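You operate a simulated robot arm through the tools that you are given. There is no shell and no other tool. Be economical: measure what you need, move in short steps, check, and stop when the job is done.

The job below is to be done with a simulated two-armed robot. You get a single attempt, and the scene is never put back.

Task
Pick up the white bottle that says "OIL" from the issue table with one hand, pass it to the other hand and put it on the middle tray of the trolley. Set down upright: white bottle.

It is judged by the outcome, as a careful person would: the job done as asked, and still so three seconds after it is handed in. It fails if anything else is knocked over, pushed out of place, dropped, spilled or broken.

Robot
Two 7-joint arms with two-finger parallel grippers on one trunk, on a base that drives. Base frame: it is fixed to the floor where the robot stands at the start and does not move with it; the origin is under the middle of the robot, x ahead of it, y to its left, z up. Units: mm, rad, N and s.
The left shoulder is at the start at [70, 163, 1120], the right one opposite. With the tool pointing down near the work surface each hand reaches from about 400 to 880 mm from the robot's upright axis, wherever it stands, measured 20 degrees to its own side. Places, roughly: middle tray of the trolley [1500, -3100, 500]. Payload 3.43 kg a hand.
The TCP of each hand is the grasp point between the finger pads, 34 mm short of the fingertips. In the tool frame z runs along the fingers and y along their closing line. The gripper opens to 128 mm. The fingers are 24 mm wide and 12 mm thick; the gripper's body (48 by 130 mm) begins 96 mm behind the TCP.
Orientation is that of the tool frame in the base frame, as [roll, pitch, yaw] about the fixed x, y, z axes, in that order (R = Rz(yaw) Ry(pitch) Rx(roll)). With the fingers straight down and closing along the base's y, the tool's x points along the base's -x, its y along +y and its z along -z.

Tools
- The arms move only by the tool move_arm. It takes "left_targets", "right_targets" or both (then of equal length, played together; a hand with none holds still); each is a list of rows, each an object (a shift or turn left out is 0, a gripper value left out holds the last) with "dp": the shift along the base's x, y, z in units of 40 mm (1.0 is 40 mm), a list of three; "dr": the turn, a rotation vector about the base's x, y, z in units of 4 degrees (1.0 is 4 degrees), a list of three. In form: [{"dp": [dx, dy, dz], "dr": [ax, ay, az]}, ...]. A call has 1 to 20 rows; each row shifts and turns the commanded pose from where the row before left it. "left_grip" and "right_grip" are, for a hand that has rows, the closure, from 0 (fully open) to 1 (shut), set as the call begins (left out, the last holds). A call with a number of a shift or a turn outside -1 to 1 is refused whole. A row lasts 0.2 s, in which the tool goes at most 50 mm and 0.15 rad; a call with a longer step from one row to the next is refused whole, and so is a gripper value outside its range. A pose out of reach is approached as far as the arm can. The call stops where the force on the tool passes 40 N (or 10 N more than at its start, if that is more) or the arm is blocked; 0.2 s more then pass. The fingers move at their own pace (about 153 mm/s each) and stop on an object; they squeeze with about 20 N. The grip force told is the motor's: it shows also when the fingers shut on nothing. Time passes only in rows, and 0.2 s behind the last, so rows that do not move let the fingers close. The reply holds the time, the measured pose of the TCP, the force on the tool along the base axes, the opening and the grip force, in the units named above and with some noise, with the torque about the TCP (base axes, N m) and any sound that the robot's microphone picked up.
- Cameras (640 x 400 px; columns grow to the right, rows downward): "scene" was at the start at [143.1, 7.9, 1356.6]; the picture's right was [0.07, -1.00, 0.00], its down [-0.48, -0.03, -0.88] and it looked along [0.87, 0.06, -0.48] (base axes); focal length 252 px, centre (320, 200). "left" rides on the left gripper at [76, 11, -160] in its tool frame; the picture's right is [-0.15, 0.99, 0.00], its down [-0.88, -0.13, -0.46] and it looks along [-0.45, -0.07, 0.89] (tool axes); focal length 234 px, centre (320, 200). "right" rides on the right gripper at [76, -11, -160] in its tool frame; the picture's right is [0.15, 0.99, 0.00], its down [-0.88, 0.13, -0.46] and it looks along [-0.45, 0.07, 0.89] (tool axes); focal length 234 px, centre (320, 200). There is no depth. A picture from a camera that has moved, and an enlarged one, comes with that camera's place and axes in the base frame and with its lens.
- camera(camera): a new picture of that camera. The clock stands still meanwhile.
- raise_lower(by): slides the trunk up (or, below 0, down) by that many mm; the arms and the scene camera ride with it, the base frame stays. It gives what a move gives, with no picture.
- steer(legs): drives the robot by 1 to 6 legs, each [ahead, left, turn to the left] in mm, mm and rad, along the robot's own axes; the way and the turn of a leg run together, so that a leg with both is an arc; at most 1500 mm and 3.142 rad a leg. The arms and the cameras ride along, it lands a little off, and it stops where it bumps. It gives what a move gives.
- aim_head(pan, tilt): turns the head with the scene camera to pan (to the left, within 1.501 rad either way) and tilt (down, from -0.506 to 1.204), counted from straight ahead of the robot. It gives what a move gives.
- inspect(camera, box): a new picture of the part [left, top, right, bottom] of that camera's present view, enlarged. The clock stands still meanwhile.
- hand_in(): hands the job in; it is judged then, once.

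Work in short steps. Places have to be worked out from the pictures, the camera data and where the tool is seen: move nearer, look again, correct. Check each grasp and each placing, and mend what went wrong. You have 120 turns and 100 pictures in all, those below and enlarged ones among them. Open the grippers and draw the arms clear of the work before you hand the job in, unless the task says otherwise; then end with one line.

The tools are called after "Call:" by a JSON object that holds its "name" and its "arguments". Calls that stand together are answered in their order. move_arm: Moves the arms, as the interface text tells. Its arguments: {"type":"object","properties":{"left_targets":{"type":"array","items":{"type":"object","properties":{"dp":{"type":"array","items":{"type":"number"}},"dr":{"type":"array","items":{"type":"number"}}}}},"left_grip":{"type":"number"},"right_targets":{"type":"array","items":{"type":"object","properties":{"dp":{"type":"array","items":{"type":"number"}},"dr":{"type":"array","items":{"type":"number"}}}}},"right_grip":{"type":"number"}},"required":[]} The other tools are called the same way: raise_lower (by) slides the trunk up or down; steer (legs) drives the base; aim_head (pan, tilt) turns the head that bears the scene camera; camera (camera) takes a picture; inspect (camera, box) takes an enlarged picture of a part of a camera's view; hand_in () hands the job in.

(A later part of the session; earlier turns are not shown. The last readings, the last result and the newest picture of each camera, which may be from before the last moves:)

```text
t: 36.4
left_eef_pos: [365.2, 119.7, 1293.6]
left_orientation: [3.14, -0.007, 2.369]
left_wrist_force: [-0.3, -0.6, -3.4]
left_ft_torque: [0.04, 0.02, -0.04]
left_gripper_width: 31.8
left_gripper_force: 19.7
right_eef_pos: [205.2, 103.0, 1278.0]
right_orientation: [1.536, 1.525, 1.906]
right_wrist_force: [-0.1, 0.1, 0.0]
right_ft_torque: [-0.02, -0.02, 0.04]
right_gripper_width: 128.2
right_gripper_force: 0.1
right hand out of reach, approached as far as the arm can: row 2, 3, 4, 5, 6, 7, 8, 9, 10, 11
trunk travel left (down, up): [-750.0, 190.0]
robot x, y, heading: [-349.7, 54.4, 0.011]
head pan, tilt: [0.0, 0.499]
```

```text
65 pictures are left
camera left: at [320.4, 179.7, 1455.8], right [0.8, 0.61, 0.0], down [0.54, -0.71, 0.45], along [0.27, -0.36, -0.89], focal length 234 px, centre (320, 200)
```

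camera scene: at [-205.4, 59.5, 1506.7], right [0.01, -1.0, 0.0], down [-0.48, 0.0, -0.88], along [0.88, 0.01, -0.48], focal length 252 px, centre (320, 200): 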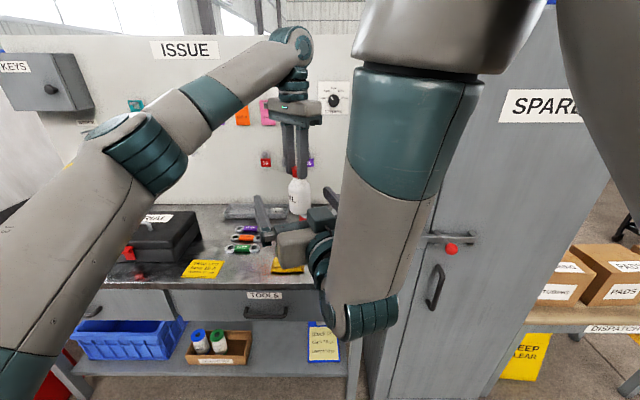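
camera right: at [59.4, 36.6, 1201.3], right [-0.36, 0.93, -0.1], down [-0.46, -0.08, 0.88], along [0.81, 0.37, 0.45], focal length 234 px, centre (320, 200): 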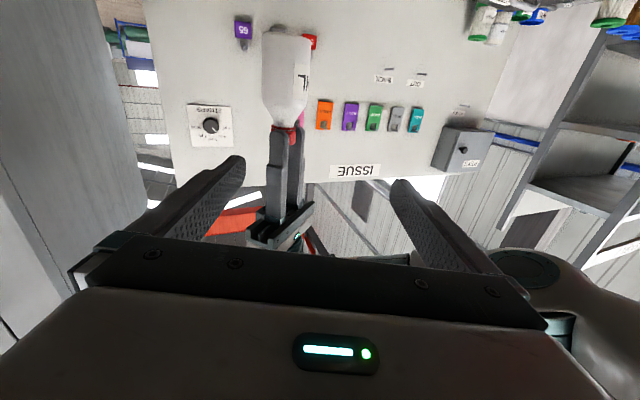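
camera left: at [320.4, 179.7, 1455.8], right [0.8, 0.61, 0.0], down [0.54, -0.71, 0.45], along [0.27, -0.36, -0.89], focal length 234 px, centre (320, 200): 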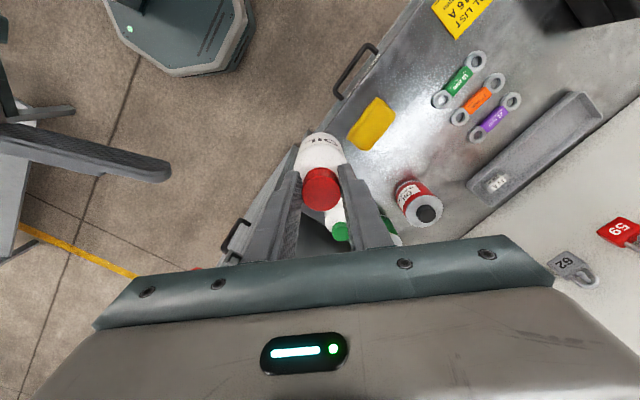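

The right arm only comfortably reaches about 21° of yaw. So I turn the left hand another 24.5° to match, level the right hand's roll, and line it up with the cap.

Call:
{"name": "move_arm", "arguments": {"left_targets": [{"dr": [0, 0, -1]}, {"dr": [0, 0, -1]}, {"dr": [0, 0, -1]}, {"dr": [0, 0, -1]}, {"dr": [0, 0, -1]}, {"dr": [0, 0, -1]}, {"dr": [0, 0, -0.12]}], "right_targets": [{"dp": [0.1, -0.2, 0]}, {"dp": [0.1, -0.2, 0]}, {"dp": [0.1, -0.2, 0]}, {"dp": [0.08, -0.2, 0]}, {"dp": [0, -0.18, 0]}, {"dp": [0, 0, -0.1], "dr": [-0.6, -0.24, 0]}, {"dp": [0, 0, 0]}]}}

Call:
{"name": "camera", "arguments": {"camera": "left"}}

Call:
{"name": "camera", "arguments": {"camera": "right"}}

```text
t: 38.2
left_eef_pos: [367.8, 121.3, 1292.3]
left_orientation: [3.141, -0.005, 1.942]
left_wrist_force: [0.2, 0.5, -2.9]
left_ft_torque: [0.02, -0.01, 0.03]
left_gripper_width: 31.7
left_gripper_force: 20.3
right_eef_pos: [201.6, 105.2, 1293.0]
right_orientation: [1.147, 1.523, 1.52]
right_wrist_force: [-0.2, 0.4, -0.5]
right_ft_torque: [0.01, -0.01, 0.03]
right_gripper_width: 128.2
right_gripper_force: 0.0
right hand out of reach, approached as far as the arm can: row 1, 2, 3, 4, 5, 6
trunk travel left (down, up): [-750.0, 190.0]
robot x, y, heading: [-352.5, 58.1, 0.005]
head pan, tilt: [0.0, 0.499]
stopped in row 7 (right hand): the arm was blocked; the commanded pose is now the measured one
```

```text
64 pictures are left
camera left: at [350.4, 195.1, 1453.4], right [0.97, 0.22, 0.0], down [0.2, -0.87, 0.45], along [0.1, -0.44, -0.89], focal length 234 px, centre (320, 200)
```

left: 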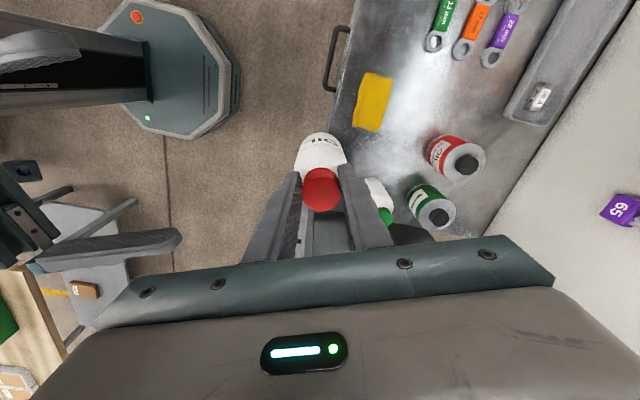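

```text
63 pictures are left
camera right: at [57.4, 37.9, 1214.0], right [-0.36, 0.93, -0.1], down [-0.47, -0.09, 0.88], along [0.8, 0.37, 0.47], focal length 234 px, centre (320, 200)
```

right: 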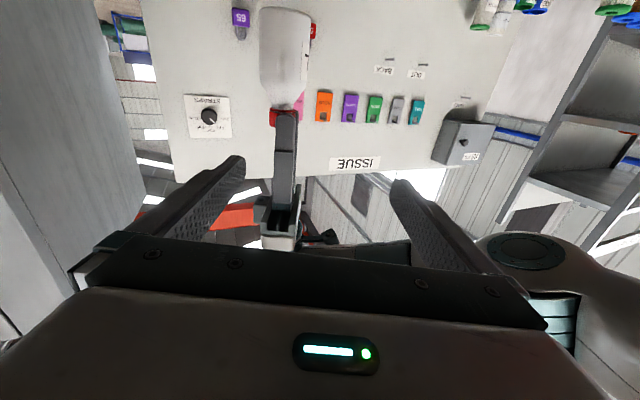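

The left hand turned as planned, but the right arm is stuck in a folded pose. I try unfolding it by yawing back and moving it down and to the right.

Call:
{"name": "move_arm", "arguments": {"right_targets": [{"dp": [0, -0.3, -0.3], "dr": [0, 0, -1]}, {"dp": [0, -0.3, -0.3], "dr": [0, 0, -1]}, {"dp": [0, -0.3, -0.3], "dr": [0, 0, -1]}, {"dp": [0, -0.3, -0.3], "dr": [0, 0, -1]}, {"dp": [0, -0.3, -0.3], "dr": [0, 0, -1]}]}}

Call:
{"name": "camera", "arguments": {"camera": "scene"}}

```text
t: 39.4
left_eef_pos: [366.5, 121.4, 1293.2]
left_orientation: [3.14, -0.008, 1.943]
left_wrist_force: [-0.6, -0.7, -2.4]
left_ft_torque: [0.05, 0.04, 0.0]
left_gripper_width: 31.9
left_gripper_force: 19.7
right_eef_pos: [199.3, 44.7, 1231.5]
right_orientation: [1.147, 1.527, 1.175]
right_wrist_force: [0.4, 0.2, -0.4]
right_ft_torque: [0.0, -0.01, -0.02]
right_gripper_width: 127.6
right_gripper_force: 0.1
trunk travel left (down, up): [-750.0, 190.0]
robot x, y, heading: [-350.9, 57.7, 0.006]
head pan, tilt: [0.0, 0.499]
```

```text
62 pictures are left
camera scene: at [-205.6, 61.6, 1506.8], right [0.01, -1.0, 0.0], down [-0.48, 0.0, -0.88], along [0.88, 0.01, -0.48], focal length 252 px, centre (320, 200)
```

scene: 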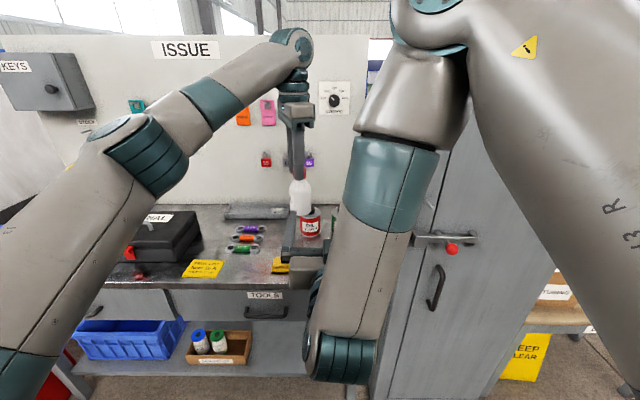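

The arm is responsive again with the elbow up. I advance to 150 mm behind the cap along the left hand's closing line, then yaw gradually.

Call:
{"name": "move_arm", "arguments": {"right_targets": [{"dp": [0.35, 0.25, 0]}, {"dp": [0.35, 0.25, 0]}, {"dp": [0, 0, 0.3]}, {"dp": [0, 0, 0.3]}, {"dr": [0, 0, 1]}, {"dr": [0, 0, 1]}, {"dr": [0, 0, 1]}]}}

```text
t: 41.0
left_eef_pos: [365.8, 120.1, 1292.8]
left_orientation: [3.141, -0.007, 1.941]
left_wrist_force: [0.4, 0.2, -2.9]
left_ft_torque: [0.0, 0.01, -0.02]
left_gripper_width: 31.8
left_gripper_force: 19.7
right_eef_pos: [228.8, 65.6, 1255.6]
right_orientation: [1.149, 1.527, 1.392]
right_wrist_force: [0.1, 0.2, 0.0]
right_ft_torque: [0.01, -0.01, 0.0]
right_gripper_width: 128.0
right_gripper_force: 0.1
trunk travel left (down, up): [-750.0, 190.0]
robot x, y, heading: [-348.6, 55.5, 0.009]
head pan, tilt: [0.0, 0.499]
```

It's working: the yaw is now about 14°. I finish to 21°, fix the small roll, and raise to cap height.

Call:
{"name": "move_arm", "arguments": {"right_targets": [{"dp": [0, 0, 0.2], "dr": [0, 0, 0.95]}, {"dp": [0, 0, 0.2], "dr": [0, 0, 0.9]}, {"dp": [0, 0, 0], "dr": [-0.53, -0.2, 0]}]}}

Call:
{"name": "camera", "arguments": {"camera": "left"}}

Call:
{"name": "camera", "arguments": {"camera": "right"}}

Call:
{"name": "camera", "arguments": {"camera": "scene"}}

```text
t: 41.8
left_eef_pos: [367.8, 121.3, 1293.5]
left_orientation: [-3.14, -0.007, 1.942]
left_wrist_force: [0.2, 0.2, -2.4]
left_ft_torque: [0.04, 0.02, 0.0]
left_gripper_width: 31.6
left_gripper_force: 19.6
right_eef_pos: [204.9, 88.6, 1266.0]
right_orientation: [-0.607, 1.558, -0.261]
right_wrist_force: [0.2, -0.6, 0.3]
right_ft_torque: [-0.01, 0.0, 0.0]
right_gripper_width: 128.0
right_gripper_force: 0.1
right hand out of reach, approached as far as the arm can: row 1, 2, 3
trunk travel left (down, up): [-750.0, 190.0]
robot x, y, heading: [-350.0, 58.9, 0.006]
head pan, tilt: [0.0, 0.499]
```

```text
61 pictures are left
camera left: at [351.1, 194.6, 1453.2], right [0.98, 0.22, 0.0], down [0.2, -0.87, 0.45], along [0.1, -0.44, -0.89], focal length 234 px, centre (320, 200)
```

left: 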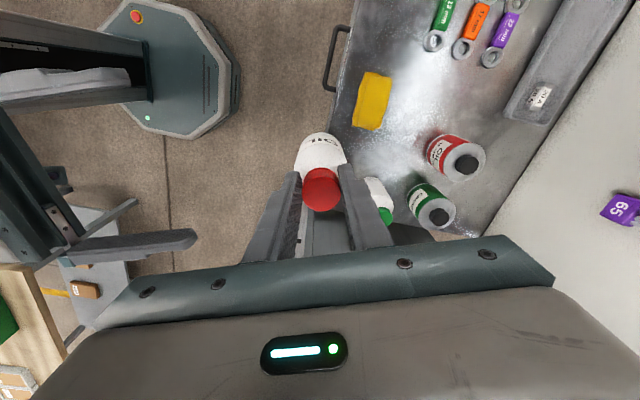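

```text
60 pictures are left
camera right: at [60.3, 23.2, 1189.0], right [-0.33, 0.93, -0.15], down [-0.48, -0.03, 0.88], along [0.81, 0.37, 0.46], focal length 234 px, centre (320, 200)
```

right: 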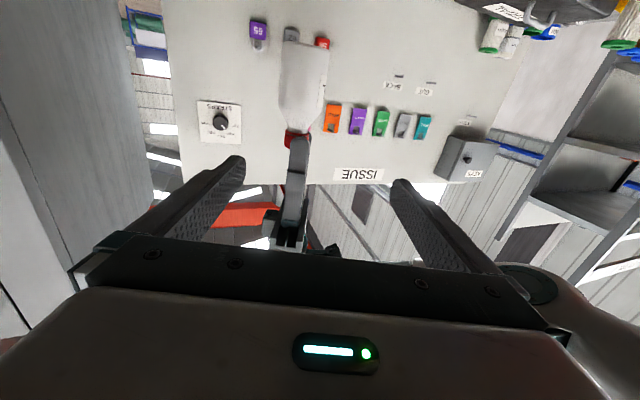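

```text
59 pictures are left
camera scene: at [-205.2, 61.0, 1506.7], right [0.01, -1.0, 0.0], down [-0.48, 0.0, -0.88], along [0.88, 0.01, -0.48], focal length 252 px, centre (320, 200)
```

scene: 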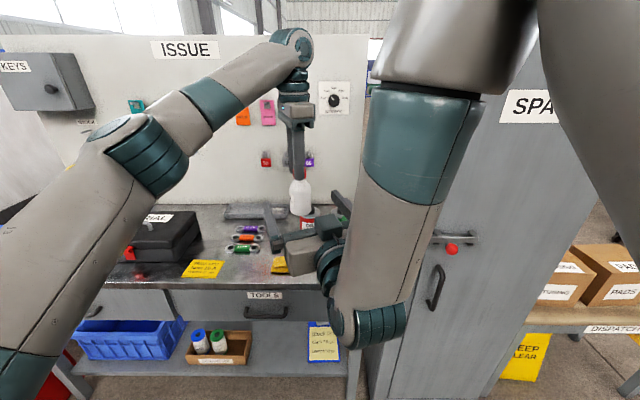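

The arm strains beyond about 15° of yaw, so I settle on 14°. The left hand turns another 7° and the right yaws back while advancing in line with the cap.

Call:
{"name": "move_arm", "arguments": {"left_targets": [{"dr": [0, 0, -0.95]}, {"dr": [0, 0, -0.9]}, {"dr": [0, 0, 0]}, {"dr": [0, 0, 0]}], "right_targets": [{"dp": [0.2, 0, 0], "dr": [0, 0, -0.8]}, {"dp": [0.2, 0, 0], "dr": [0, 0, -0.65]}, {"dp": [0.25, 0, 0.1]}, {"dp": [0, 0, 0]}]}}

```text
t: 42.8
left_eef_pos: [365.4, 120.9, 1293.5]
left_orientation: [-3.141, -0.005, 1.812]
left_wrist_force: [0.9, 0.1, -3.1]
left_ft_torque: [-0.01, 0.0, 0.03]
left_gripper_width: 31.8
left_gripper_force: 20.1
right_eef_pos: [229.1, 89.0, 1271.4]
right_orientation: [0.006, 1.553, 0.272]
right_wrist_force: [-0.2, -0.4, -0.4]
right_ft_torque: [-0.03, 0.02, -0.02]
right_gripper_width: 127.9
right_gripper_force: 0.1
trunk travel left (down, up): [-750.0, 190.0]
robot x, y, heading: [-350.8, 59.8, 0.007]
head pan, tilt: [0.0, 0.499]
```

Alignment is within 1.5°. I check the cap's height and lateral offset from the right camera.

Call:
{"name": "inspect", "arguments": {"camera": "right", "box": [200, 20, 440, 260]}}

Call:
{"name": "inspect", "arguments": {"camera": "scene", "box": [240, 100, 400, 280]}}

```text
1.67 times, centred on (320, 140) of right
camera zoom: at [79.9, 35.5, 1192.0], right [-0.26, 0.96, -0.15], down [-0.49, 0.0, 0.87], along [0.83, 0.3, 0.47], focal length 390 px, centre (320, 300)
```

zoom: 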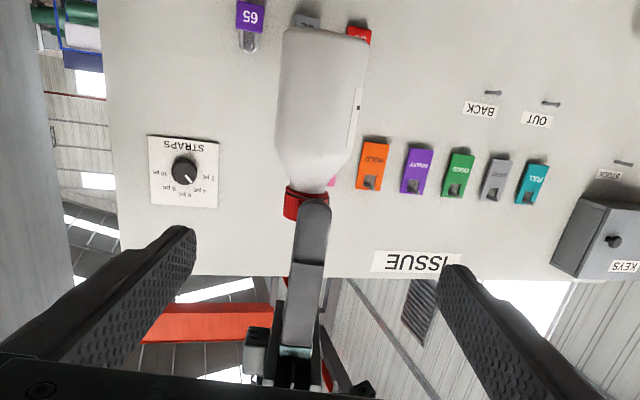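

```text
2.22 times, centred on (320, 190) of scene
camera zoom: at [-206.6, 61.7, 1506.8], right [0.01, -1.0, 0.0], down [-0.48, 0.0, -0.88], along [0.88, 0.01, -0.48], focal length 559 px, centre (320, 222)
```

zoom: 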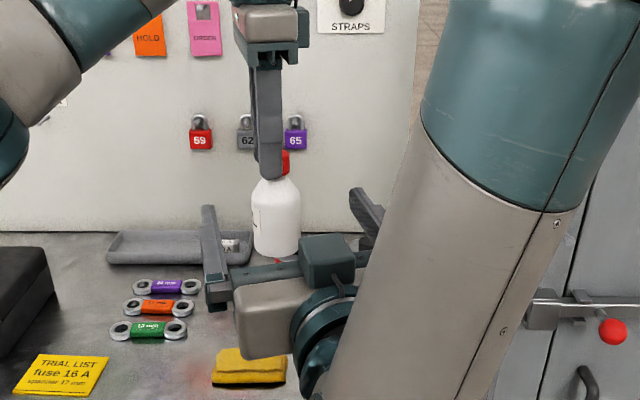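

The cap spans about z 1257–1282, and the right TCP at 1271 matches. I correct about 8 mm laterally and advance 100 mm along the tool direction, leaving 40 mm.

Call:
{"name": "move_arm", "arguments": {"right_targets": [{"dp": [0.49, 0.093, 0]}, {"dp": [0.49, 0.093, 0]}, {"dp": [0.49, 0.093, 0]}, {"dp": [0.49, 0.093, 0]}, {"dp": [0.49, 0.093, 0]}]}}

Call:
{"name": "camera", "arguments": {"camera": "right"}}

Call:
{"name": "camera", "arguments": {"camera": "left"}}

```text
t: 44.0
left_eef_pos: [367.7, 121.6, 1291.8]
left_orientation: [-3.141, -0.008, 1.812]
left_wrist_force: [-0.6, 0.1, -2.3]
left_ft_torque: [0.05, 0.01, 0.0]
left_gripper_width: 31.7
left_gripper_force: 20.1
right_eef_pos: [327.0, 108.1, 1271.7]
right_orientation: [0.072, 1.557, 0.33]
right_wrist_force: [0.1, -0.2, 0.0]
right_ft_torque: [-0.02, 0.0, -0.03]
right_gripper_width: 127.9
right_gripper_force: 0.0
trunk travel left (down, up): [-750.0, 190.0]
robot x, y, heading: [-351.9, 56.7, 0.009]
head pan, tilt: [0.0, 0.499]
```

```text
56 pictures are left
camera right: at [178.3, 56.0, 1194.3], right [-0.25, 0.96, -0.15], down [-0.49, 0.01, 0.87], along [0.84, 0.29, 0.46], focal length 234 px, centre (320, 200)
```

right: 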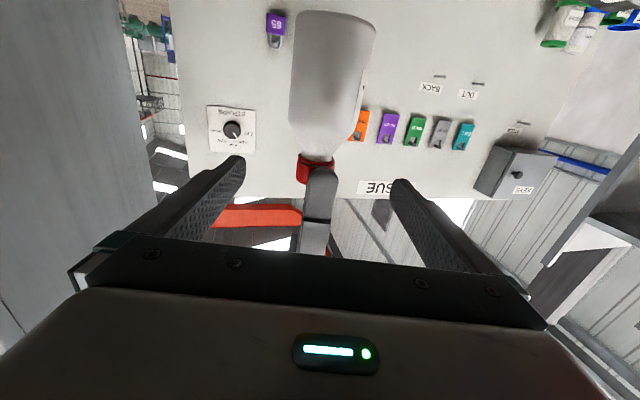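

```text
55 pictures are left
camera left: at [361.1, 196.1, 1453.1], right [1.0, 0.09, 0.0], down [0.09, -0.89, 0.45], along [0.04, -0.45, -0.89], focal length 234 px, centre (320, 200)
```

left: 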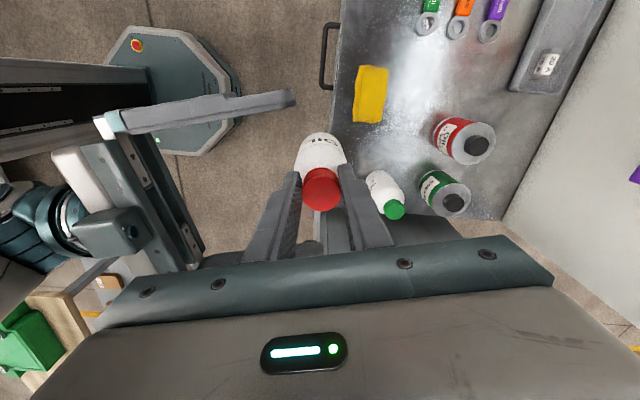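

The cap is within about 2 mm of the right gripper's centreline. I advance the last 41 mm.

Call:
{"name": "move_arm", "arguments": {"right_targets": [{"dp": [0.33, 0.088, 0]}, {"dp": [0.33, 0.088, 0]}, {"dp": [0.33, 0.088, 0]}, {"dp": [0, 0, 0]}]}}

Call:
{"name": "camera", "arguments": {"camera": "right"}}

Call:
{"name": "inspect", "arguments": {"camera": "left", "box": [160, 80, 480, 280]}}

```text
t: 45.0
left_eef_pos: [365.4, 121.3, 1294.0]
left_orientation: [-3.141, -0.004, 1.813]
left_wrist_force: [-0.1, -0.2, -2.8]
left_ft_torque: [0.02, 0.0, 0.0]
left_gripper_width: 31.9
left_gripper_force: 19.7
right_eef_pos: [363.2, 126.4, 1274.3]
right_orientation: [0.021, 1.557, 0.278]
right_wrist_force: [-0.5, 0.8, 0.3]
right_ft_torque: [-0.01, -0.02, -0.04]
right_gripper_width: 127.9
right_gripper_force: 0.1
right hand out of reach, approached as far as the arm can: row 1, 3
trunk travel left (down, up): [-750.0, 190.0]
robot x, y, heading: [-349.5, 60.8, 0.006]
head pan, tilt: [0.0, 0.499]
```

```text
54 pictures are left
camera right: at [213.4, 74.7, 1196.7], right [-0.25, 0.96, -0.15], down [-0.49, 0.01, 0.87], along [0.84, 0.29, 0.46], focal length 234 px, centre (320, 200)
```

right: 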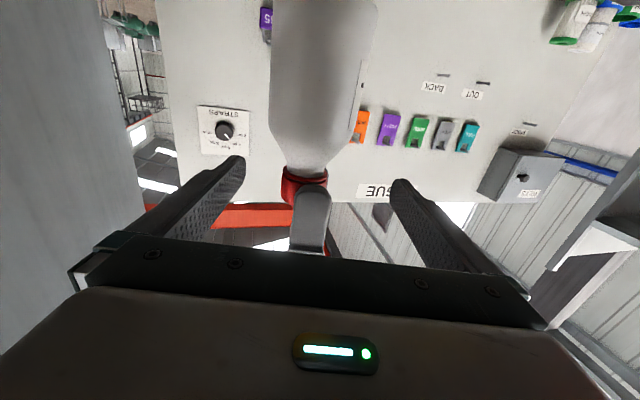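

```text
2.00 times, centred on (320, 180) of left
camera zoom: at [359.4, 197.2, 1453.9], right [1.0, 0.09, 0.0], down [0.09, -0.89, 0.45], along [0.04, -0.45, -0.89], focal length 468 px, centre (320, 240)
```

zoom: 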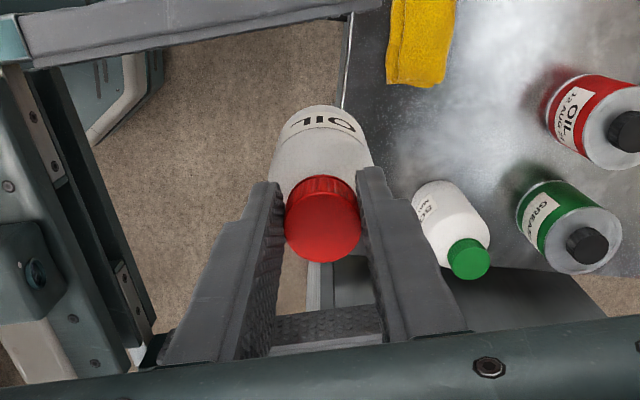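

The right hand overshot about 9 mm to the left (both wrist views agree), so I correct that.

Call:
{"name": "move_arm", "arguments": {"right_targets": [{"dp": [0.05, -0.12, 0]}, {"dp": [0.03, -0.12, -0.05]}, {"dp": [0, 0, 0]}]}}

Call:
{"name": "camera", "arguments": {"camera": "right"}}

```text
t: 45.8
left_eef_pos: [366.7, 122.1, 1293.3]
left_orientation: [-3.142, -0.005, 1.812]
left_wrist_force: [0.8, -0.8, -2.5]
left_ft_torque: [0.01, 0.01, 0.0]
left_gripper_width: 31.5
left_gripper_force: 20.6
right_eef_pos: [362.0, 126.4, 1273.3]
right_orientation: [0.034, 1.557, 0.29]
right_wrist_force: [0.4, 0.2, -0.9]
right_ft_torque: [-0.01, -0.01, -0.02]
right_gripper_width: 128.1
right_gripper_force: 0.1
right hand out of reach, approached as far as the arm can: row 1, 2
trunk travel left (down, up): [-750.0, 190.0]
robot x, y, heading: [-349.3, 60.4, 0.004]
head pan, tilt: [0.0, 0.499]
```

```text
52 pictures are left
camera right: at [212.6, 74.1, 1195.9], right [-0.25, 0.96, -0.15], down [-0.49, 0.01, 0.87], along [0.84, 0.29, 0.46], focal length 234 px, centre (320, 200)
```

right: 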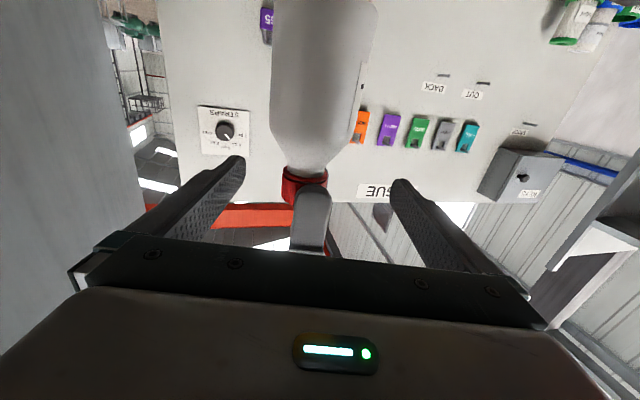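

The right arm can't go further that way, so I move the left hand with the bottle about 9 mm the other way instead.

Call:
{"name": "move_arm", "arguments": {"left_targets": [{"dp": [-0.07, 0.11, 0]}, {"dp": [-0.06, 0.11, 0]}, {"dp": [0, 0, 0]}]}}

Call:
{"name": "camera", "arguments": {"camera": "right"}}

Call:
{"name": "inspect", "arguments": {"camera": "left", "box": [160, 60, 480, 260]}}

```text
t: 46.6
left_eef_pos: [361.6, 130.1, 1294.6]
left_orientation: [-3.141, -0.008, 1.811]
left_wrist_force: [-1.0, -0.1, -2.4]
left_ft_torque: [0.03, 0.03, 0.02]
left_gripper_width: 31.9
left_gripper_force: 20.7
right_eef_pos: [362.7, 126.1, 1273.9]
right_orientation: [0.047, 1.557, 0.302]
right_wrist_force: [0.6, -0.8, -0.8]
right_ft_torque: [-0.01, 0.0, -0.04]
right_gripper_width: 128.0
right_gripper_force: 0.0
trunk travel left (down, up): [-750.0, 190.0]
robot x, y, heading: [-350.9, 56.5, 0.008]
head pan, tilt: [0.0, 0.499]
```

```text
51 pictures are left
camera right: at [212.6, 73.8, 1195.9], right [-0.25, 0.96, -0.15], down [-0.49, 0.01, 0.87], along [0.84, 0.29, 0.46], focal length 234 px, centre (320, 200)
```

right: 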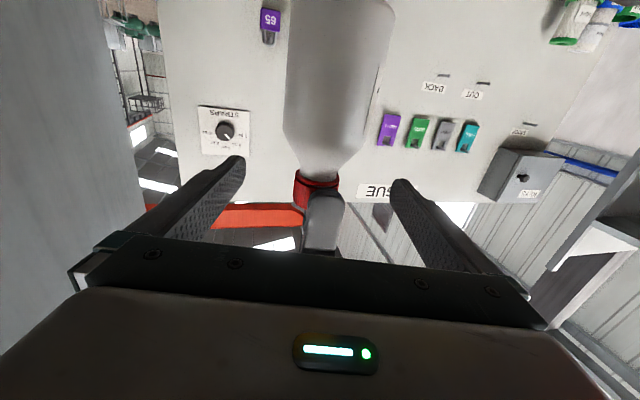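

```text
2.00 times, centred on (320, 160) of left
camera zoom: at [355.3, 204.9, 1454.4], right [1.0, 0.09, 0.0], down [0.08, -0.89, 0.45], along [0.04, -0.45, -0.89], focal length 468 px, centre (320, 280)
```

zoom: 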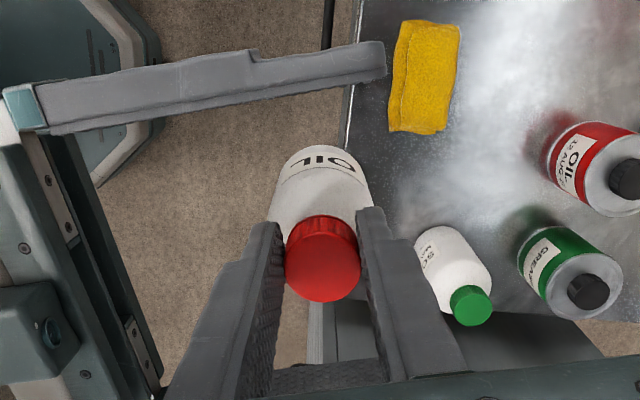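

The cap is now centred between the right fingers at the right height. I close the right gripper on it while the left still holds.

Call:
{"name": "move_arm", "arguments": {"right_targets": [{"dp": [0, 0, 0]}, {"dp": [0, 0, 0]}, {"dp": [0, 0, 0]}, {"dp": [0, 0, 0]}], "right_grip": 1}}

Call:
{"name": "camera", "arguments": {"camera": "right"}}

Call:
{"name": "inspect", "arguments": {"camera": "left", "box": [160, 60, 480, 260]}}

```text
t: 47.6
left_eef_pos: [362.2, 129.3, 1294.4]
left_orientation: [3.142, -0.006, 1.813]
left_wrist_force: [-2.9, 0.2, -2.0]
left_ft_torque: [0.13, -0.01, 0.26]
left_gripper_width: 31.6
left_gripper_force: 20.5
right_eef_pos: [361.9, 126.1, 1273.4]
right_orientation: [0.021, 1.557, 0.277]
right_wrist_force: [2.8, 0.4, -0.4]
right_ft_torque: [-0.13, 0.07, -0.26]
right_gripper_width: 32.0
right_gripper_force: 20.0
trunk travel left (down, up): [-750.0, 190.0]
robot x, y, heading: [-352.1, 56.5, 0.006]
head pan, tilt: [0.0, 0.499]
```

```text
49 pictures are left
camera right: at [212.6, 74.0, 1195.9], right [-0.25, 0.96, -0.15], down [-0.49, 0.01, 0.87], along [0.84, 0.29, 0.46], focal length 234 px, centre (320, 200)
```

right: 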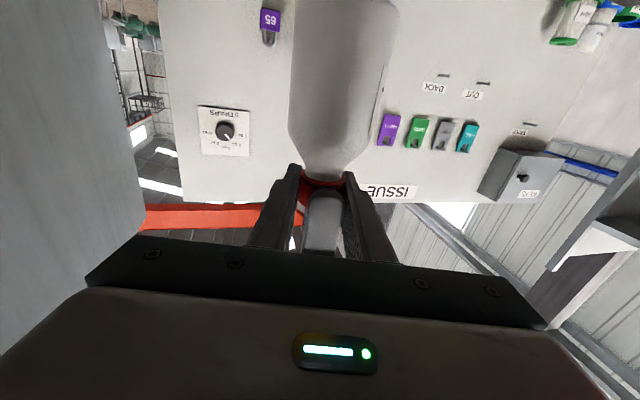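

```text
2.00 times, centred on (320, 160) of left
camera zoom: at [355.2, 205.3, 1454.4], right [1.0, 0.09, 0.0], down [0.09, -0.89, 0.45], along [0.04, -0.45, -0.89], focal length 468 px, centre (320, 280)
```

zoom: 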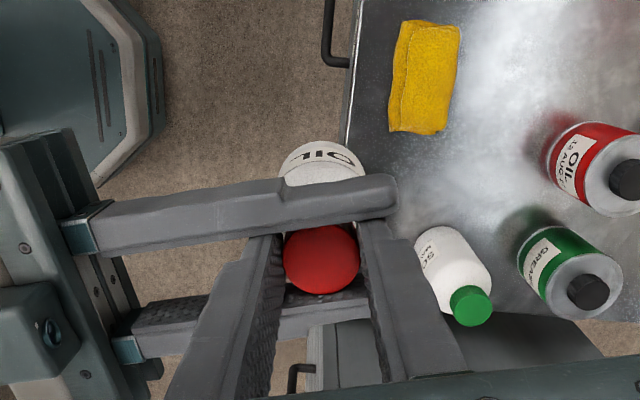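

The right grip is firm at 32 mm on the cap. I open the left fingers only halfway, since one sits between the cap and the right palm.

Call:
{"name": "move_arm", "arguments": {"left_targets": [{"dp": [0, 0, 0]}, {"dp": [0, 0, 0]}, {"dp": [0, 0, 0]}], "left_grip": 0.5}}

Call:
{"name": "inspect", "arguments": {"camera": "left", "box": [160, 60, 480, 260]}}

Call:
{"name": "camera", "arguments": {"camera": "right"}}

```text
t: 48.4
left_eef_pos: [361.5, 129.2, 1294.0]
left_orientation: [-3.141, -0.006, 1.814]
left_wrist_force: [1.2, -0.8, 2.2]
left_ft_torque: [-0.07, 0.0, 0.02]
left_gripper_width: 64.1
left_gripper_force: 0.2
right_eef_pos: [362.2, 125.6, 1273.0]
right_orientation: [0.024, 1.559, 0.277]
right_wrist_force: [-0.4, 2.1, -1.7]
right_ft_torque: [0.04, -0.07, -0.07]
right_gripper_width: 31.9
right_gripper_force: 20.1
trunk travel left (down, up): [-750.0, 190.0]
robot x, y, heading: [-352.9, 59.1, 0.005]
head pan, tilt: [0.0, 0.499]
```

```text
2.00 times, centred on (320, 160) of left
camera zoom: at [355.2, 205.3, 1454.5], right [1.0, 0.09, 0.0], down [0.08, -0.89, 0.45], along [0.04, -0.45, -0.89], focal length 468 px, centre (320, 280)
```

zoom: 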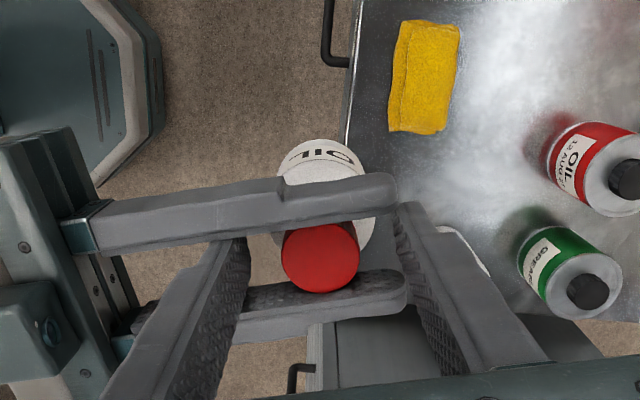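

```text
46 pictures are left
camera right: at [212.3, 74.2, 1195.7], right [-0.25, 0.96, -0.15], down [-0.48, 0.01, 0.87], along [0.84, 0.29, 0.46], focal length 234 px, centre (320, 200)
```

right: 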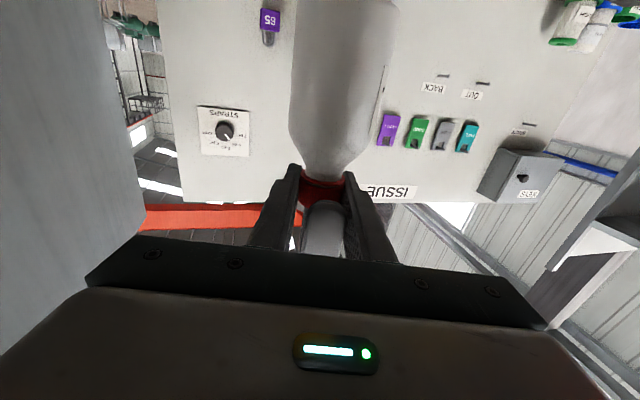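

The bottle hangs from the right hand alone now. I lift the left hand straight up and away to the left.

Call:
{"name": "move_arm", "arguments": {"left_targets": [{"dp": [0, 0, 0.6]}, {"dp": [0, 0, 0.8]}, {"dp": [0, 0, 0.8]}, {"dp": [0, 0.5, 0.3]}, {"dp": [0, 1, 0]}, {"dp": [0, 1, 0]}, {"dp": [0, 1, 0]}, {"dp": [0, 1, 0]}]}}

Call:
{"name": "camera", "arguments": {"camera": "scene"}}

```text
t: 50.2
left_eef_pos: [362.9, 313.1, 1391.5]
left_orientation: [-3.14, -0.004, 1.811]
left_wrist_force: [0.2, -0.1, -0.9]
left_ft_torque: [0.01, 0.02, 0.03]
left_gripper_width: 64.2
left_gripper_force: 0.1
right_eef_pos: [361.8, 128.0, 1274.5]
right_orientation: [-0.094, 1.558, 0.163]
right_wrist_force: [-0.6, 0.6, 0.1]
right_ft_torque: [0.02, 0.03, -0.04]
right_gripper_width: 31.7
right_gripper_force: 19.8
trunk travel left (down, up): [-750.0, 190.0]
robot x, y, heading: [-355.9, 57.7, 0.008]
head pan, tilt: [0.0, 0.499]
```

```text
45 pictures are left
camera scene: at [-206.7, 63.9, 1506.8], right [0.01, -1.0, 0.0], down [-0.48, -0.01, -0.88], along [0.88, 0.01, -0.48], focal length 252 px, centre (320, 200)
```

scene: 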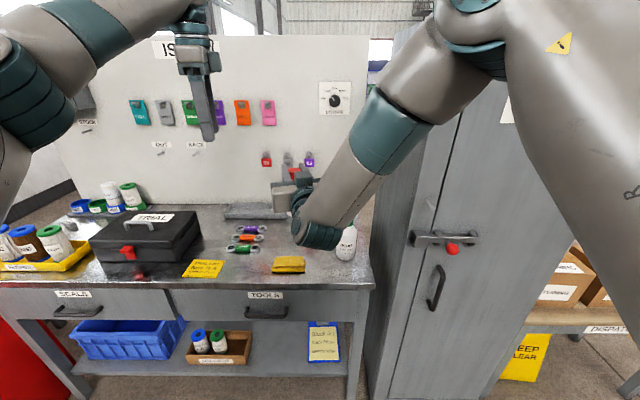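

The right force reading doesn't clearly show the bottle's weight, so I check with the right camera.

Call:
{"name": "camera", "arguments": {"camera": "right"}}

Call:
{"name": "move_arm", "arguments": {"right_targets": [{"dp": [0, 0, 0]}, {"dp": [0, 0, 0]}]}}

```text
44 pictures are left
camera right: at [212.4, 75.9, 1195.9], right [-0.25, 0.96, -0.15], down [-0.49, 0.01, 0.87], along [0.84, 0.29, 0.46], focal length 234 px, centre (320, 200)
```

right: 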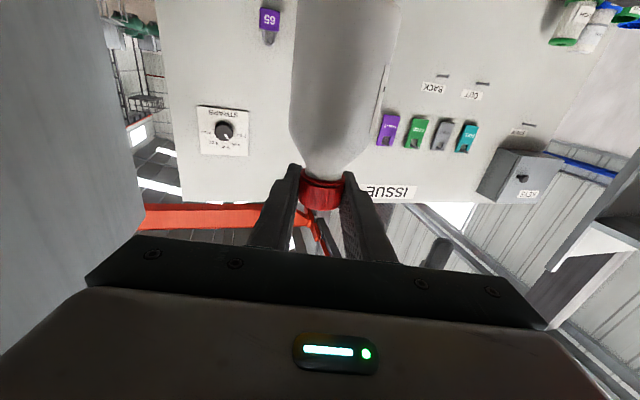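

```text
t: 50.8
left_eef_pos: [363.6, 312.9, 1391.4]
left_orientation: [-3.141, -0.005, 1.813]
left_wrist_force: [-1.0, 0.4, 0.2]
left_ft_torque: [-0.01, -0.02, 0.0]
left_gripper_width: 63.9
left_gripper_force: 0.0
right_eef_pos: [362.0, 127.2, 1273.9]
right_orientation: [-0.009, 1.556, 0.249]
right_wrist_force: [0.5, -0.7, 0.2]
right_ft_torque: [0.0, 0.02, -0.01]
right_gripper_width: 31.8
right_gripper_force: 19.9
trunk travel left (down, up): [-750.0, 190.0]
robot x, y, heading: [-351.3, 58.8, 0.005]
head pan, tilt: [0.0, 0.499]
```

The cap is well gripped and the bottle hangs upright. I tuck the left arm in a bit, then survey the route to the right.

Call:
{"name": "move_arm", "arguments": {"left_targets": [{"dp": [-0.8, 0.3, 0]}, {"dp": [-0.8, 0.3, 0]}, {"dp": [-0.8, 0.3, 0]}, {"dp": [-0.8, 0, 0]}, {"dp": [-0.8, 0, 0]}]}}

Call:
{"name": "aim_head", "arguments": {"pan": -0.75, "tilt": 0.4}}

Call:
{"name": "camera", "arguments": {"camera": "scene"}}

Call:
{"name": "aim_head", "arguments": {"pan": -1.5, "tilt": 0.4}}

Call:
{"name": "camera", "arguments": {"camera": "scene"}}

```text
t: 52.0
left_eef_pos: [197.6, 346.9, 1396.3]
left_orientation: [3.141, -0.006, 1.812]
left_wrist_force: [-0.8, 0.4, 0.3]
left_ft_torque: [-0.02, -0.01, 0.02]
left_gripper_width: 64.1
left_gripper_force: 0.0
right_eef_pos: [360.9, 127.4, 1274.9]
right_orientation: [-0.034, 1.558, 0.222]
right_wrist_force: [0.4, -0.2, 0.4]
right_ft_torque: [-0.01, -0.02, -0.01]
right_gripper_width: 31.5
right_gripper_force: 20.2
trunk travel left (down, up): [-750.0, 190.0]
robot x, y, heading: [-348.3, 56.7, 0.007]
head pan, tilt: [0.0, 0.499]
```

```text
t: 53.1
left_eef_pos: [200.2, 345.6, 1396.4]
left_orientation: [3.141, -0.005, 1.813]
left_wrist_force: [0.2, -0.4, 0.5]
left_ft_torque: [0.0, 0.01, -0.02]
left_gripper_width: 63.8
left_gripper_force: 0.0
right_eef_pos: [362.4, 127.7, 1274.3]
right_orientation: [0.017, 1.558, 0.271]
right_wrist_force: [-0.1, -0.2, 0.7]
right_ft_torque: [0.0, -0.04, -0.02]
right_gripper_width: 31.6
right_gripper_force: 20.2
trunk travel left (down, up): [-750.0, 190.0]
robot x, y, heading: [-349.4, 59.8, 0.007]
head pan, tilt: [-0.75, 0.4]
```

```text
43 pictures are left
camera scene: at [-229.7, -1.4, 1516.0], right [-0.68, -0.74, 0.0], down [-0.29, 0.26, -0.92], along [0.68, -0.62, -0.39], focal length 252 px, centre (320, 200)
```

scene: 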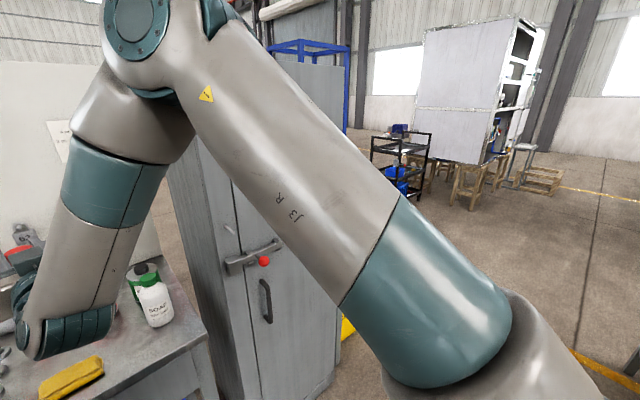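

```text
t: 54.2
left_eef_pos: [202.1, 345.3, 1395.5]
left_orientation: [-3.141, -0.006, 1.811]
left_wrist_force: [-0.4, -0.7, -0.5]
left_ft_torque: [0.0, -0.01, 0.0]
left_gripper_width: 64.1
left_gripper_force: 0.0
right_eef_pos: [361.6, 126.2, 1273.2]
right_orientation: [0.023, 1.556, 0.278]
right_wrist_force: [-1.1, -0.5, -0.1]
right_ft_torque: [0.0, 0.0, 0.05]
right_gripper_width: 31.9
right_gripper_force: 19.6
trunk travel left (down, up): [-750.0, 190.0]
robot x, y, heading: [-351.4, 57.4, 0.012]
head pan, tilt: [-1.499, 0.4]
```

```text
42 pictures are left
camera scene: at [-290.3, -31.3, 1516.0], right [-1.0, -0.08, 0.0], down [-0.03, 0.39, -0.92], along [0.07, -0.92, -0.39], focal length 252 px, centre (320, 200)
```

scene: 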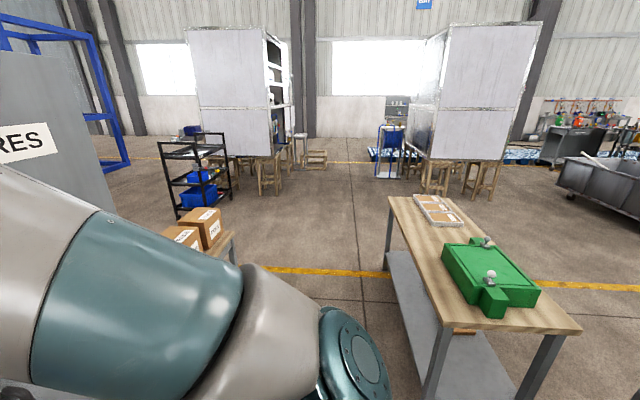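

The black three-shelf trolley is visible near [1600, -3000], past the dispatch bench, with a corridor about 900 mm wide centred near x = -190. I back up, turn right 90° and shift into the corridor.

Call:
{"name": "steer", "arguments": {"legs": [[-150, 0, 0], [0, 0, -0.785], [0, 0, -0.785], [0, 310, 0]]}}

Call:
{"name": "aim_head", "arguments": {"pan": 0.5, "tilt": 0.4}}

Call:
{"name": "camera", "arguments": {"camera": "scene"}}

```text
t: 61.4
left_eef_pos: [82.7, -501.7, 1395.8]
left_orientation: [-3.141, -0.006, 0.221]
left_wrist_force: [-0.2, -0.1, -0.6]
left_ft_torque: [-0.01, -0.03, 0.0]
left_gripper_width: 64.3
left_gripper_force: 0.0
right_eef_pos: [-139.9, -660.4, 1273.7]
right_orientation: [0.116, 1.558, -1.22]
right_wrist_force: [-0.2, 0.3, -2.3]
right_ft_torque: [0.0, 0.0, 0.01]
right_gripper_width: 31.7
right_gripper_force: 19.3
trunk travel left (down, up): [-750.0, 190.0]
robot x, y, heading: [-196.8, 55.7, -1.582]
head pan, tilt: [-1.499, 0.4]
```

```text
t: 63.3
left_eef_pos: [83.6, -503.2, 1395.3]
left_orientation: [3.141, -0.005, 0.221]
left_wrist_force: [-0.2, 0.8, 0.2]
left_ft_torque: [-0.02, -0.01, 0.0]
left_gripper_width: 64.2
left_gripper_force: 0.2
right_eef_pos: [-139.1, -659.3, 1274.5]
right_orientation: [0.027, 1.556, -1.311]
right_wrist_force: [0.1, 0.3, -2.4]
right_ft_torque: [0.03, -0.01, 0.01]
right_gripper_width: 31.8
right_gripper_force: 19.8
trunk travel left (down, up): [-750.0, 190.0]
robot x, y, heading: [-194.3, 56.5, -1.585]
head pan, tilt: [0.499, 0.4]
```

```text
41 pictures are left
camera scene: at [-146.1, -76.8, 1516.0], right [-0.88, -0.47, 0.0], down [-0.18, 0.34, -0.92], along [0.43, -0.81, -0.39], focal length 252 px, centre (320, 200)
```

scene: 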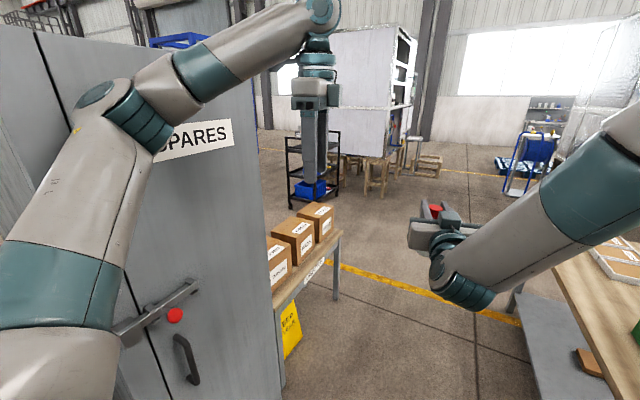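

The way ahead along the corridor is clear. I drive 1500 mm and look again at the trolley.

Call:
{"name": "steer", "arguments": {"legs": [[1500, 0, 0.012]]}}

Call:
{"name": "aim_head", "arguments": {"pan": 0.75, "tilt": 0.4}}

Call:
{"name": "camera", "arguments": {"camera": "scene"}}

```text
t: 70.9
left_eef_pos: [52.1, -2030.7, 1397.1]
left_orientation: [3.141, -0.007, 0.209]
left_wrist_force: [-0.1, -0.9, -0.2]
left_ft_torque: [0.01, 0.02, 0.01]
left_gripper_width: 64.0
left_gripper_force: 0.0
right_eef_pos: [-171.8, -2186.0, 1273.8]
right_orientation: [0.032, 1.556, -1.314]
right_wrist_force: [-0.5, -0.8, -3.3]
right_ft_torque: [0.03, -0.01, -0.02]
right_gripper_width: 31.9
right_gripper_force: 20.2
trunk travel left (down, up): [-750.0, 190.0]
robot x, y, heading: [-219.8, -1473.2, -1.591]
head pan, tilt: [0.499, 0.4]
```

```text
t: 71.6
left_eef_pos: [53.6, -2030.0, 1394.8]
left_orientation: [3.141, -0.005, 0.211]
left_wrist_force: [-0.3, -0.7, 0.4]
left_ft_torque: [-0.02, -0.03, -0.03]
left_gripper_width: 64.1
left_gripper_force: 0.0
right_eef_pos: [-172.1, -2186.7, 1274.5]
right_orientation: [0.041, 1.558, -1.304]
right_wrist_force: [1.0, -0.9, -2.5]
right_ft_torque: [0.0, 0.01, 0.01]
right_gripper_width: 31.8
right_gripper_force: 19.7
trunk travel left (down, up): [-750.0, 190.0]
robot x, y, heading: [-216.8, -1472.6, -1.59]
head pan, tilt: [0.75, 0.4]
```

```text
40 pictures are left
camera scene: at [-154.8, -1590.5, 1516.0], right [-0.75, -0.67, 0.0], down [-0.26, 0.29, -0.92], along [0.61, -0.69, -0.39], focal length 252 px, centre (320, 200)
```

scene: 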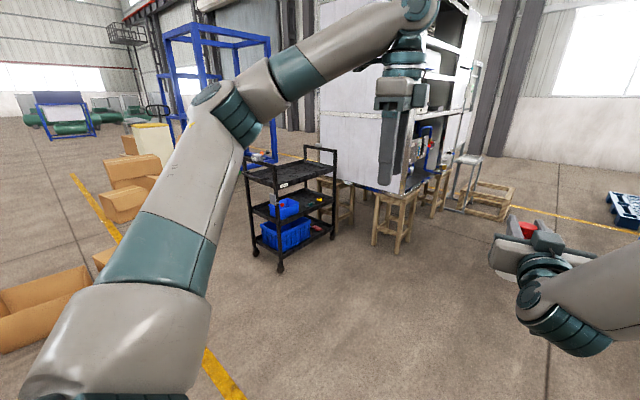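

The trolley stands with its long side facing -x (x ≈ 1355, y from about -2765 to -3550). I enlarge the view of its middle tray.

Call:
{"name": "inspect", "arguments": {"camera": "scene", "box": [230, 130, 360, 280]}}

```text
2.67 times, centred on (295, 205) of scene
camera zoom: at [-154.8, -1590.5, 1516.0], right [-0.75, -0.67, 0.0], down [-0.26, 0.29, -0.92], along [0.61, -0.69, -0.39], focal length 671 px, centre (387, 187)
```

zoom: 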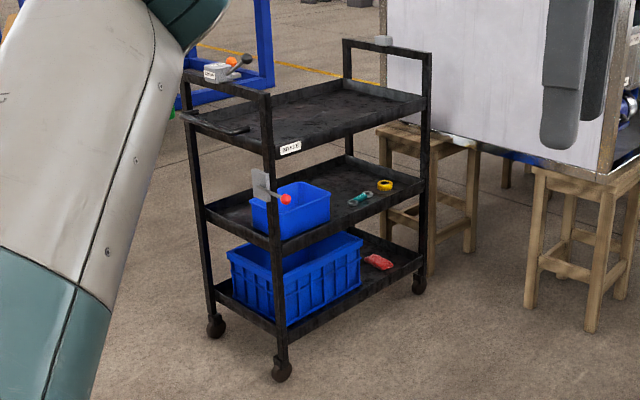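

The middle tray has a blue bin, a wrench and a tape roll on it, with free space between bin and wrench near [1450, -3115]. I drive 1000 mm further, turn to face +x, then look.

Call:
{"name": "steer", "arguments": {"legs": [[1000, 0, 0], [0, 0, 0.8], [0, 0, 0.79]]}}

Call:
{"name": "move_arm", "arguments": {"left_targets": [{"dp": [0, 0, 0.9]}, {"dp": [0, 0, 0.9]}, {"dp": [-0.5, 0.3, 0.6]}, {"dp": [-0.5, 0.5, 0.5]}, {"dp": [-0.5, 0.5, 0]}, {"dp": [-0.5, 0.5, 0]}]}}

Call:
{"name": "aim_head", "arguments": {"pan": -0.3, "tilt": 0.4}}

Call:
{"name": "camera", "arguments": {"camera": "scene"}}

```text
t: 81.0
left_eef_pos: [315.0, -2217.1, 1397.9]
left_orientation: [3.141, -0.009, 1.77]
left_wrist_force: [-0.4, 0.7, -0.4]
left_ft_torque: [0.0, 0.01, -0.01]
left_gripper_width: 64.1
left_gripper_force: 0.0
right_eef_pos: [470.1, -2442.2, 1273.2]
right_orientation: [0.054, 1.556, 0.265]
right_wrist_force: [0.3, 0.0, -2.0]
right_ft_torque: [0.0, 0.03, -0.01]
right_gripper_width: 31.7
right_gripper_force: 20.1
trunk travel left (down, up): [-750.0, 190.0]
robot x, y, heading: [-251.2, -2480.1, -0.034]
head pan, tilt: [0.75, 0.4]
```

```text
t: 82.4
left_eef_pos: [236.4, -2143.3, 1511.6]
left_orientation: [3.14, -0.002, 1.77]
left_wrist_force: [0.0, -0.3, 0.6]
left_ft_torque: [-0.03, 0.0, -0.03]
left_gripper_width: 64.0
left_gripper_force: 0.0
right_eef_pos: [467.8, -2440.9, 1273.6]
right_orientation: [-0.072, 1.558, 0.141]
right_wrist_force: [-0.5, 0.6, -2.5]
right_ft_torque: [0.01, 0.02, -0.04]
right_gripper_width: 31.7
right_gripper_force: 19.4
trunk travel left (down, up): [-750.0, 190.0]
robot x, y, heading: [-244.9, -2476.1, -0.04]
head pan, tilt: [0.75, 0.4]
```

```text
t: 83.7
left_eef_pos: [237.4, -2145.8, 1512.4]
left_orientation: [3.141, -0.007, 1.769]
left_wrist_force: [1.3, -0.7, -0.3]
left_ft_torque: [0.01, 0.01, -0.01]
left_gripper_width: 64.0
left_gripper_force: 0.1
right_eef_pos: [467.9, -2441.0, 1274.3]
right_orientation: [0.035, 1.556, 0.247]
right_wrist_force: [-0.2, 0.4, -2.7]
right_ft_torque: [-0.01, 0.01, -0.02]
right_gripper_width: 31.9
right_gripper_force: 20.2
trunk travel left (down, up): [-750.0, 190.0]
robot x, y, heading: [-247.0, -2481.9, -0.033]
head pan, tilt: [-0.3, 0.4]
```

```text
38 pictures are left
camera scene: at [-106.0, -2508.8, 1516.0], right [-0.33, -0.94, 0.0], down [-0.37, 0.13, -0.92], along [0.87, -0.3, -0.39], focal length 252 px, centre (320, 200)
```

scene: 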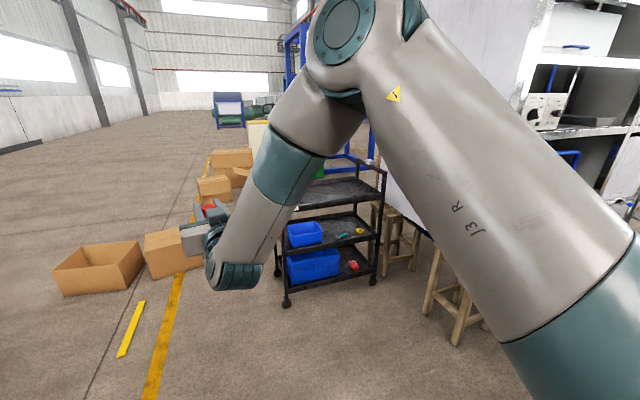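

The arm geometry looks suitable for facing the trolley squarely. I strafe right 700 mm and correct the heading, then look at the trolley straight on.

Call:
{"name": "steer", "arguments": {"legs": [[0, -700, 0.034], [250, 0, 0]]}}

Call:
{"name": "aim_head", "arguments": {"pan": 0.0, "tilt": 0.4}}

Call:
{"name": "camera", "arguments": {"camera": "scene"}}

Call:
{"name": "aim_head", "arguments": {"pan": -0.6, "tilt": 0.4}}

Call:
{"name": "camera", "arguments": {"camera": "scene"}}

```text
t: 88.9
left_eef_pos: [462.3, -2831.3, 1513.0]
left_orientation: [3.141, -0.005, 1.8]
left_wrist_force: [-0.4, 0.4, -0.1]
left_ft_torque: [0.0, -0.03, -0.03]
left_gripper_width: 64.2
left_gripper_force: 0.1
right_eef_pos: [701.0, -3120.2, 1274.0]
right_orientation: [0.012, 1.556, 0.257]
right_wrist_force: [-0.6, 0.0, -2.5]
right_ft_torque: [0.0, 0.03, 0.05]
right_gripper_width: 31.7
right_gripper_force: 19.8
trunk travel left (down, up): [-750.0, 190.0]
robot x, y, heading: [-7.9, -3181.0, -0.007]
head pan, tilt: [-0.3, 0.4]
```

```text
t: 89.7
left_eef_pos: [465.4, -2830.7, 1511.5]
left_orientation: [-3.141, -0.005, 1.799]
left_wrist_force: [1.0, 1.1, -0.3]
left_ft_torque: [0.01, 0.01, 0.0]
left_gripper_width: 63.7
left_gripper_force: 0.1
right_eef_pos: [703.8, -3119.9, 1273.7]
right_orientation: [0.046, 1.558, 0.289]
right_wrist_force: [-0.2, 0.0, -2.6]
right_ft_torque: [-0.07, -0.01, -0.02]
right_gripper_width: 31.8
right_gripper_force: 19.8
trunk travel left (down, up): [-750.0, 190.0]
robot x, y, heading: [-9.1, -3178.6, 0.001]
head pan, tilt: [0.0, 0.4]
```

```text
37 pictures are left
camera scene: at [136.5, -3177.1, 1515.9], right [-0.01, -1.0, 0.0], down [-0.39, 0.0, -0.92], along [0.92, -0.01, -0.39], focal length 252 px, centre (320, 200)
```

scene: 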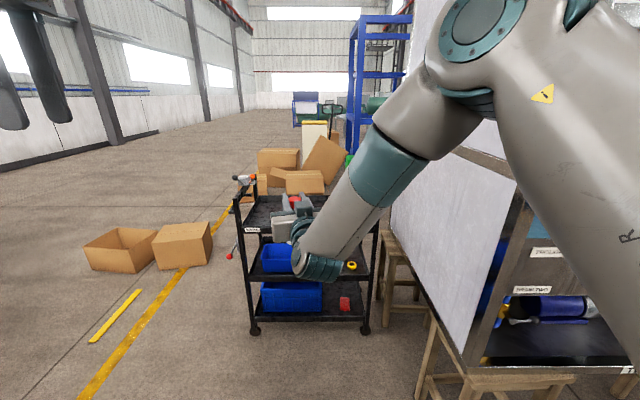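

```text
t: 90.7
left_eef_pos: [464.3, -2832.9, 1512.1]
left_orientation: [3.141, -0.006, 1.799]
left_wrist_force: [-0.3, 0.0, 0.2]
left_ft_torque: [-0.02, -0.02, -0.01]
left_gripper_width: 63.9
left_gripper_force: 0.0
right_eef_pos: [703.6, -3119.5, 1273.8]
right_orientation: [0.03, 1.557, 0.273]
right_wrist_force: [-0.7, 0.3, -3.3]
right_ft_torque: [0.0, -0.01, -0.03]
right_gripper_width: 31.6
right_gripper_force: 19.8
trunk travel left (down, up): [-750.0, 190.0]
robot x, y, heading: [-11.3, -3178.7, -0.0]
head pan, tilt: [-0.6, 0.4]
```

```text
36 pictures are left
camera scene: at [118.9, -3229.2, 1516.0], right [-0.57, -0.82, 0.0], down [-0.32, 0.22, -0.92], along [0.76, -0.52, -0.39], focal length 252 px, centre (320, 200)
```

scene: 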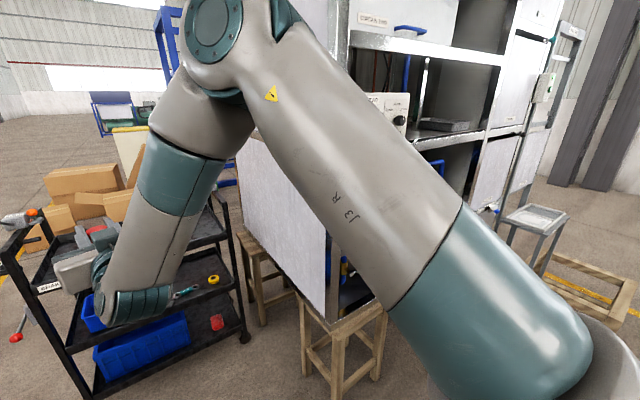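

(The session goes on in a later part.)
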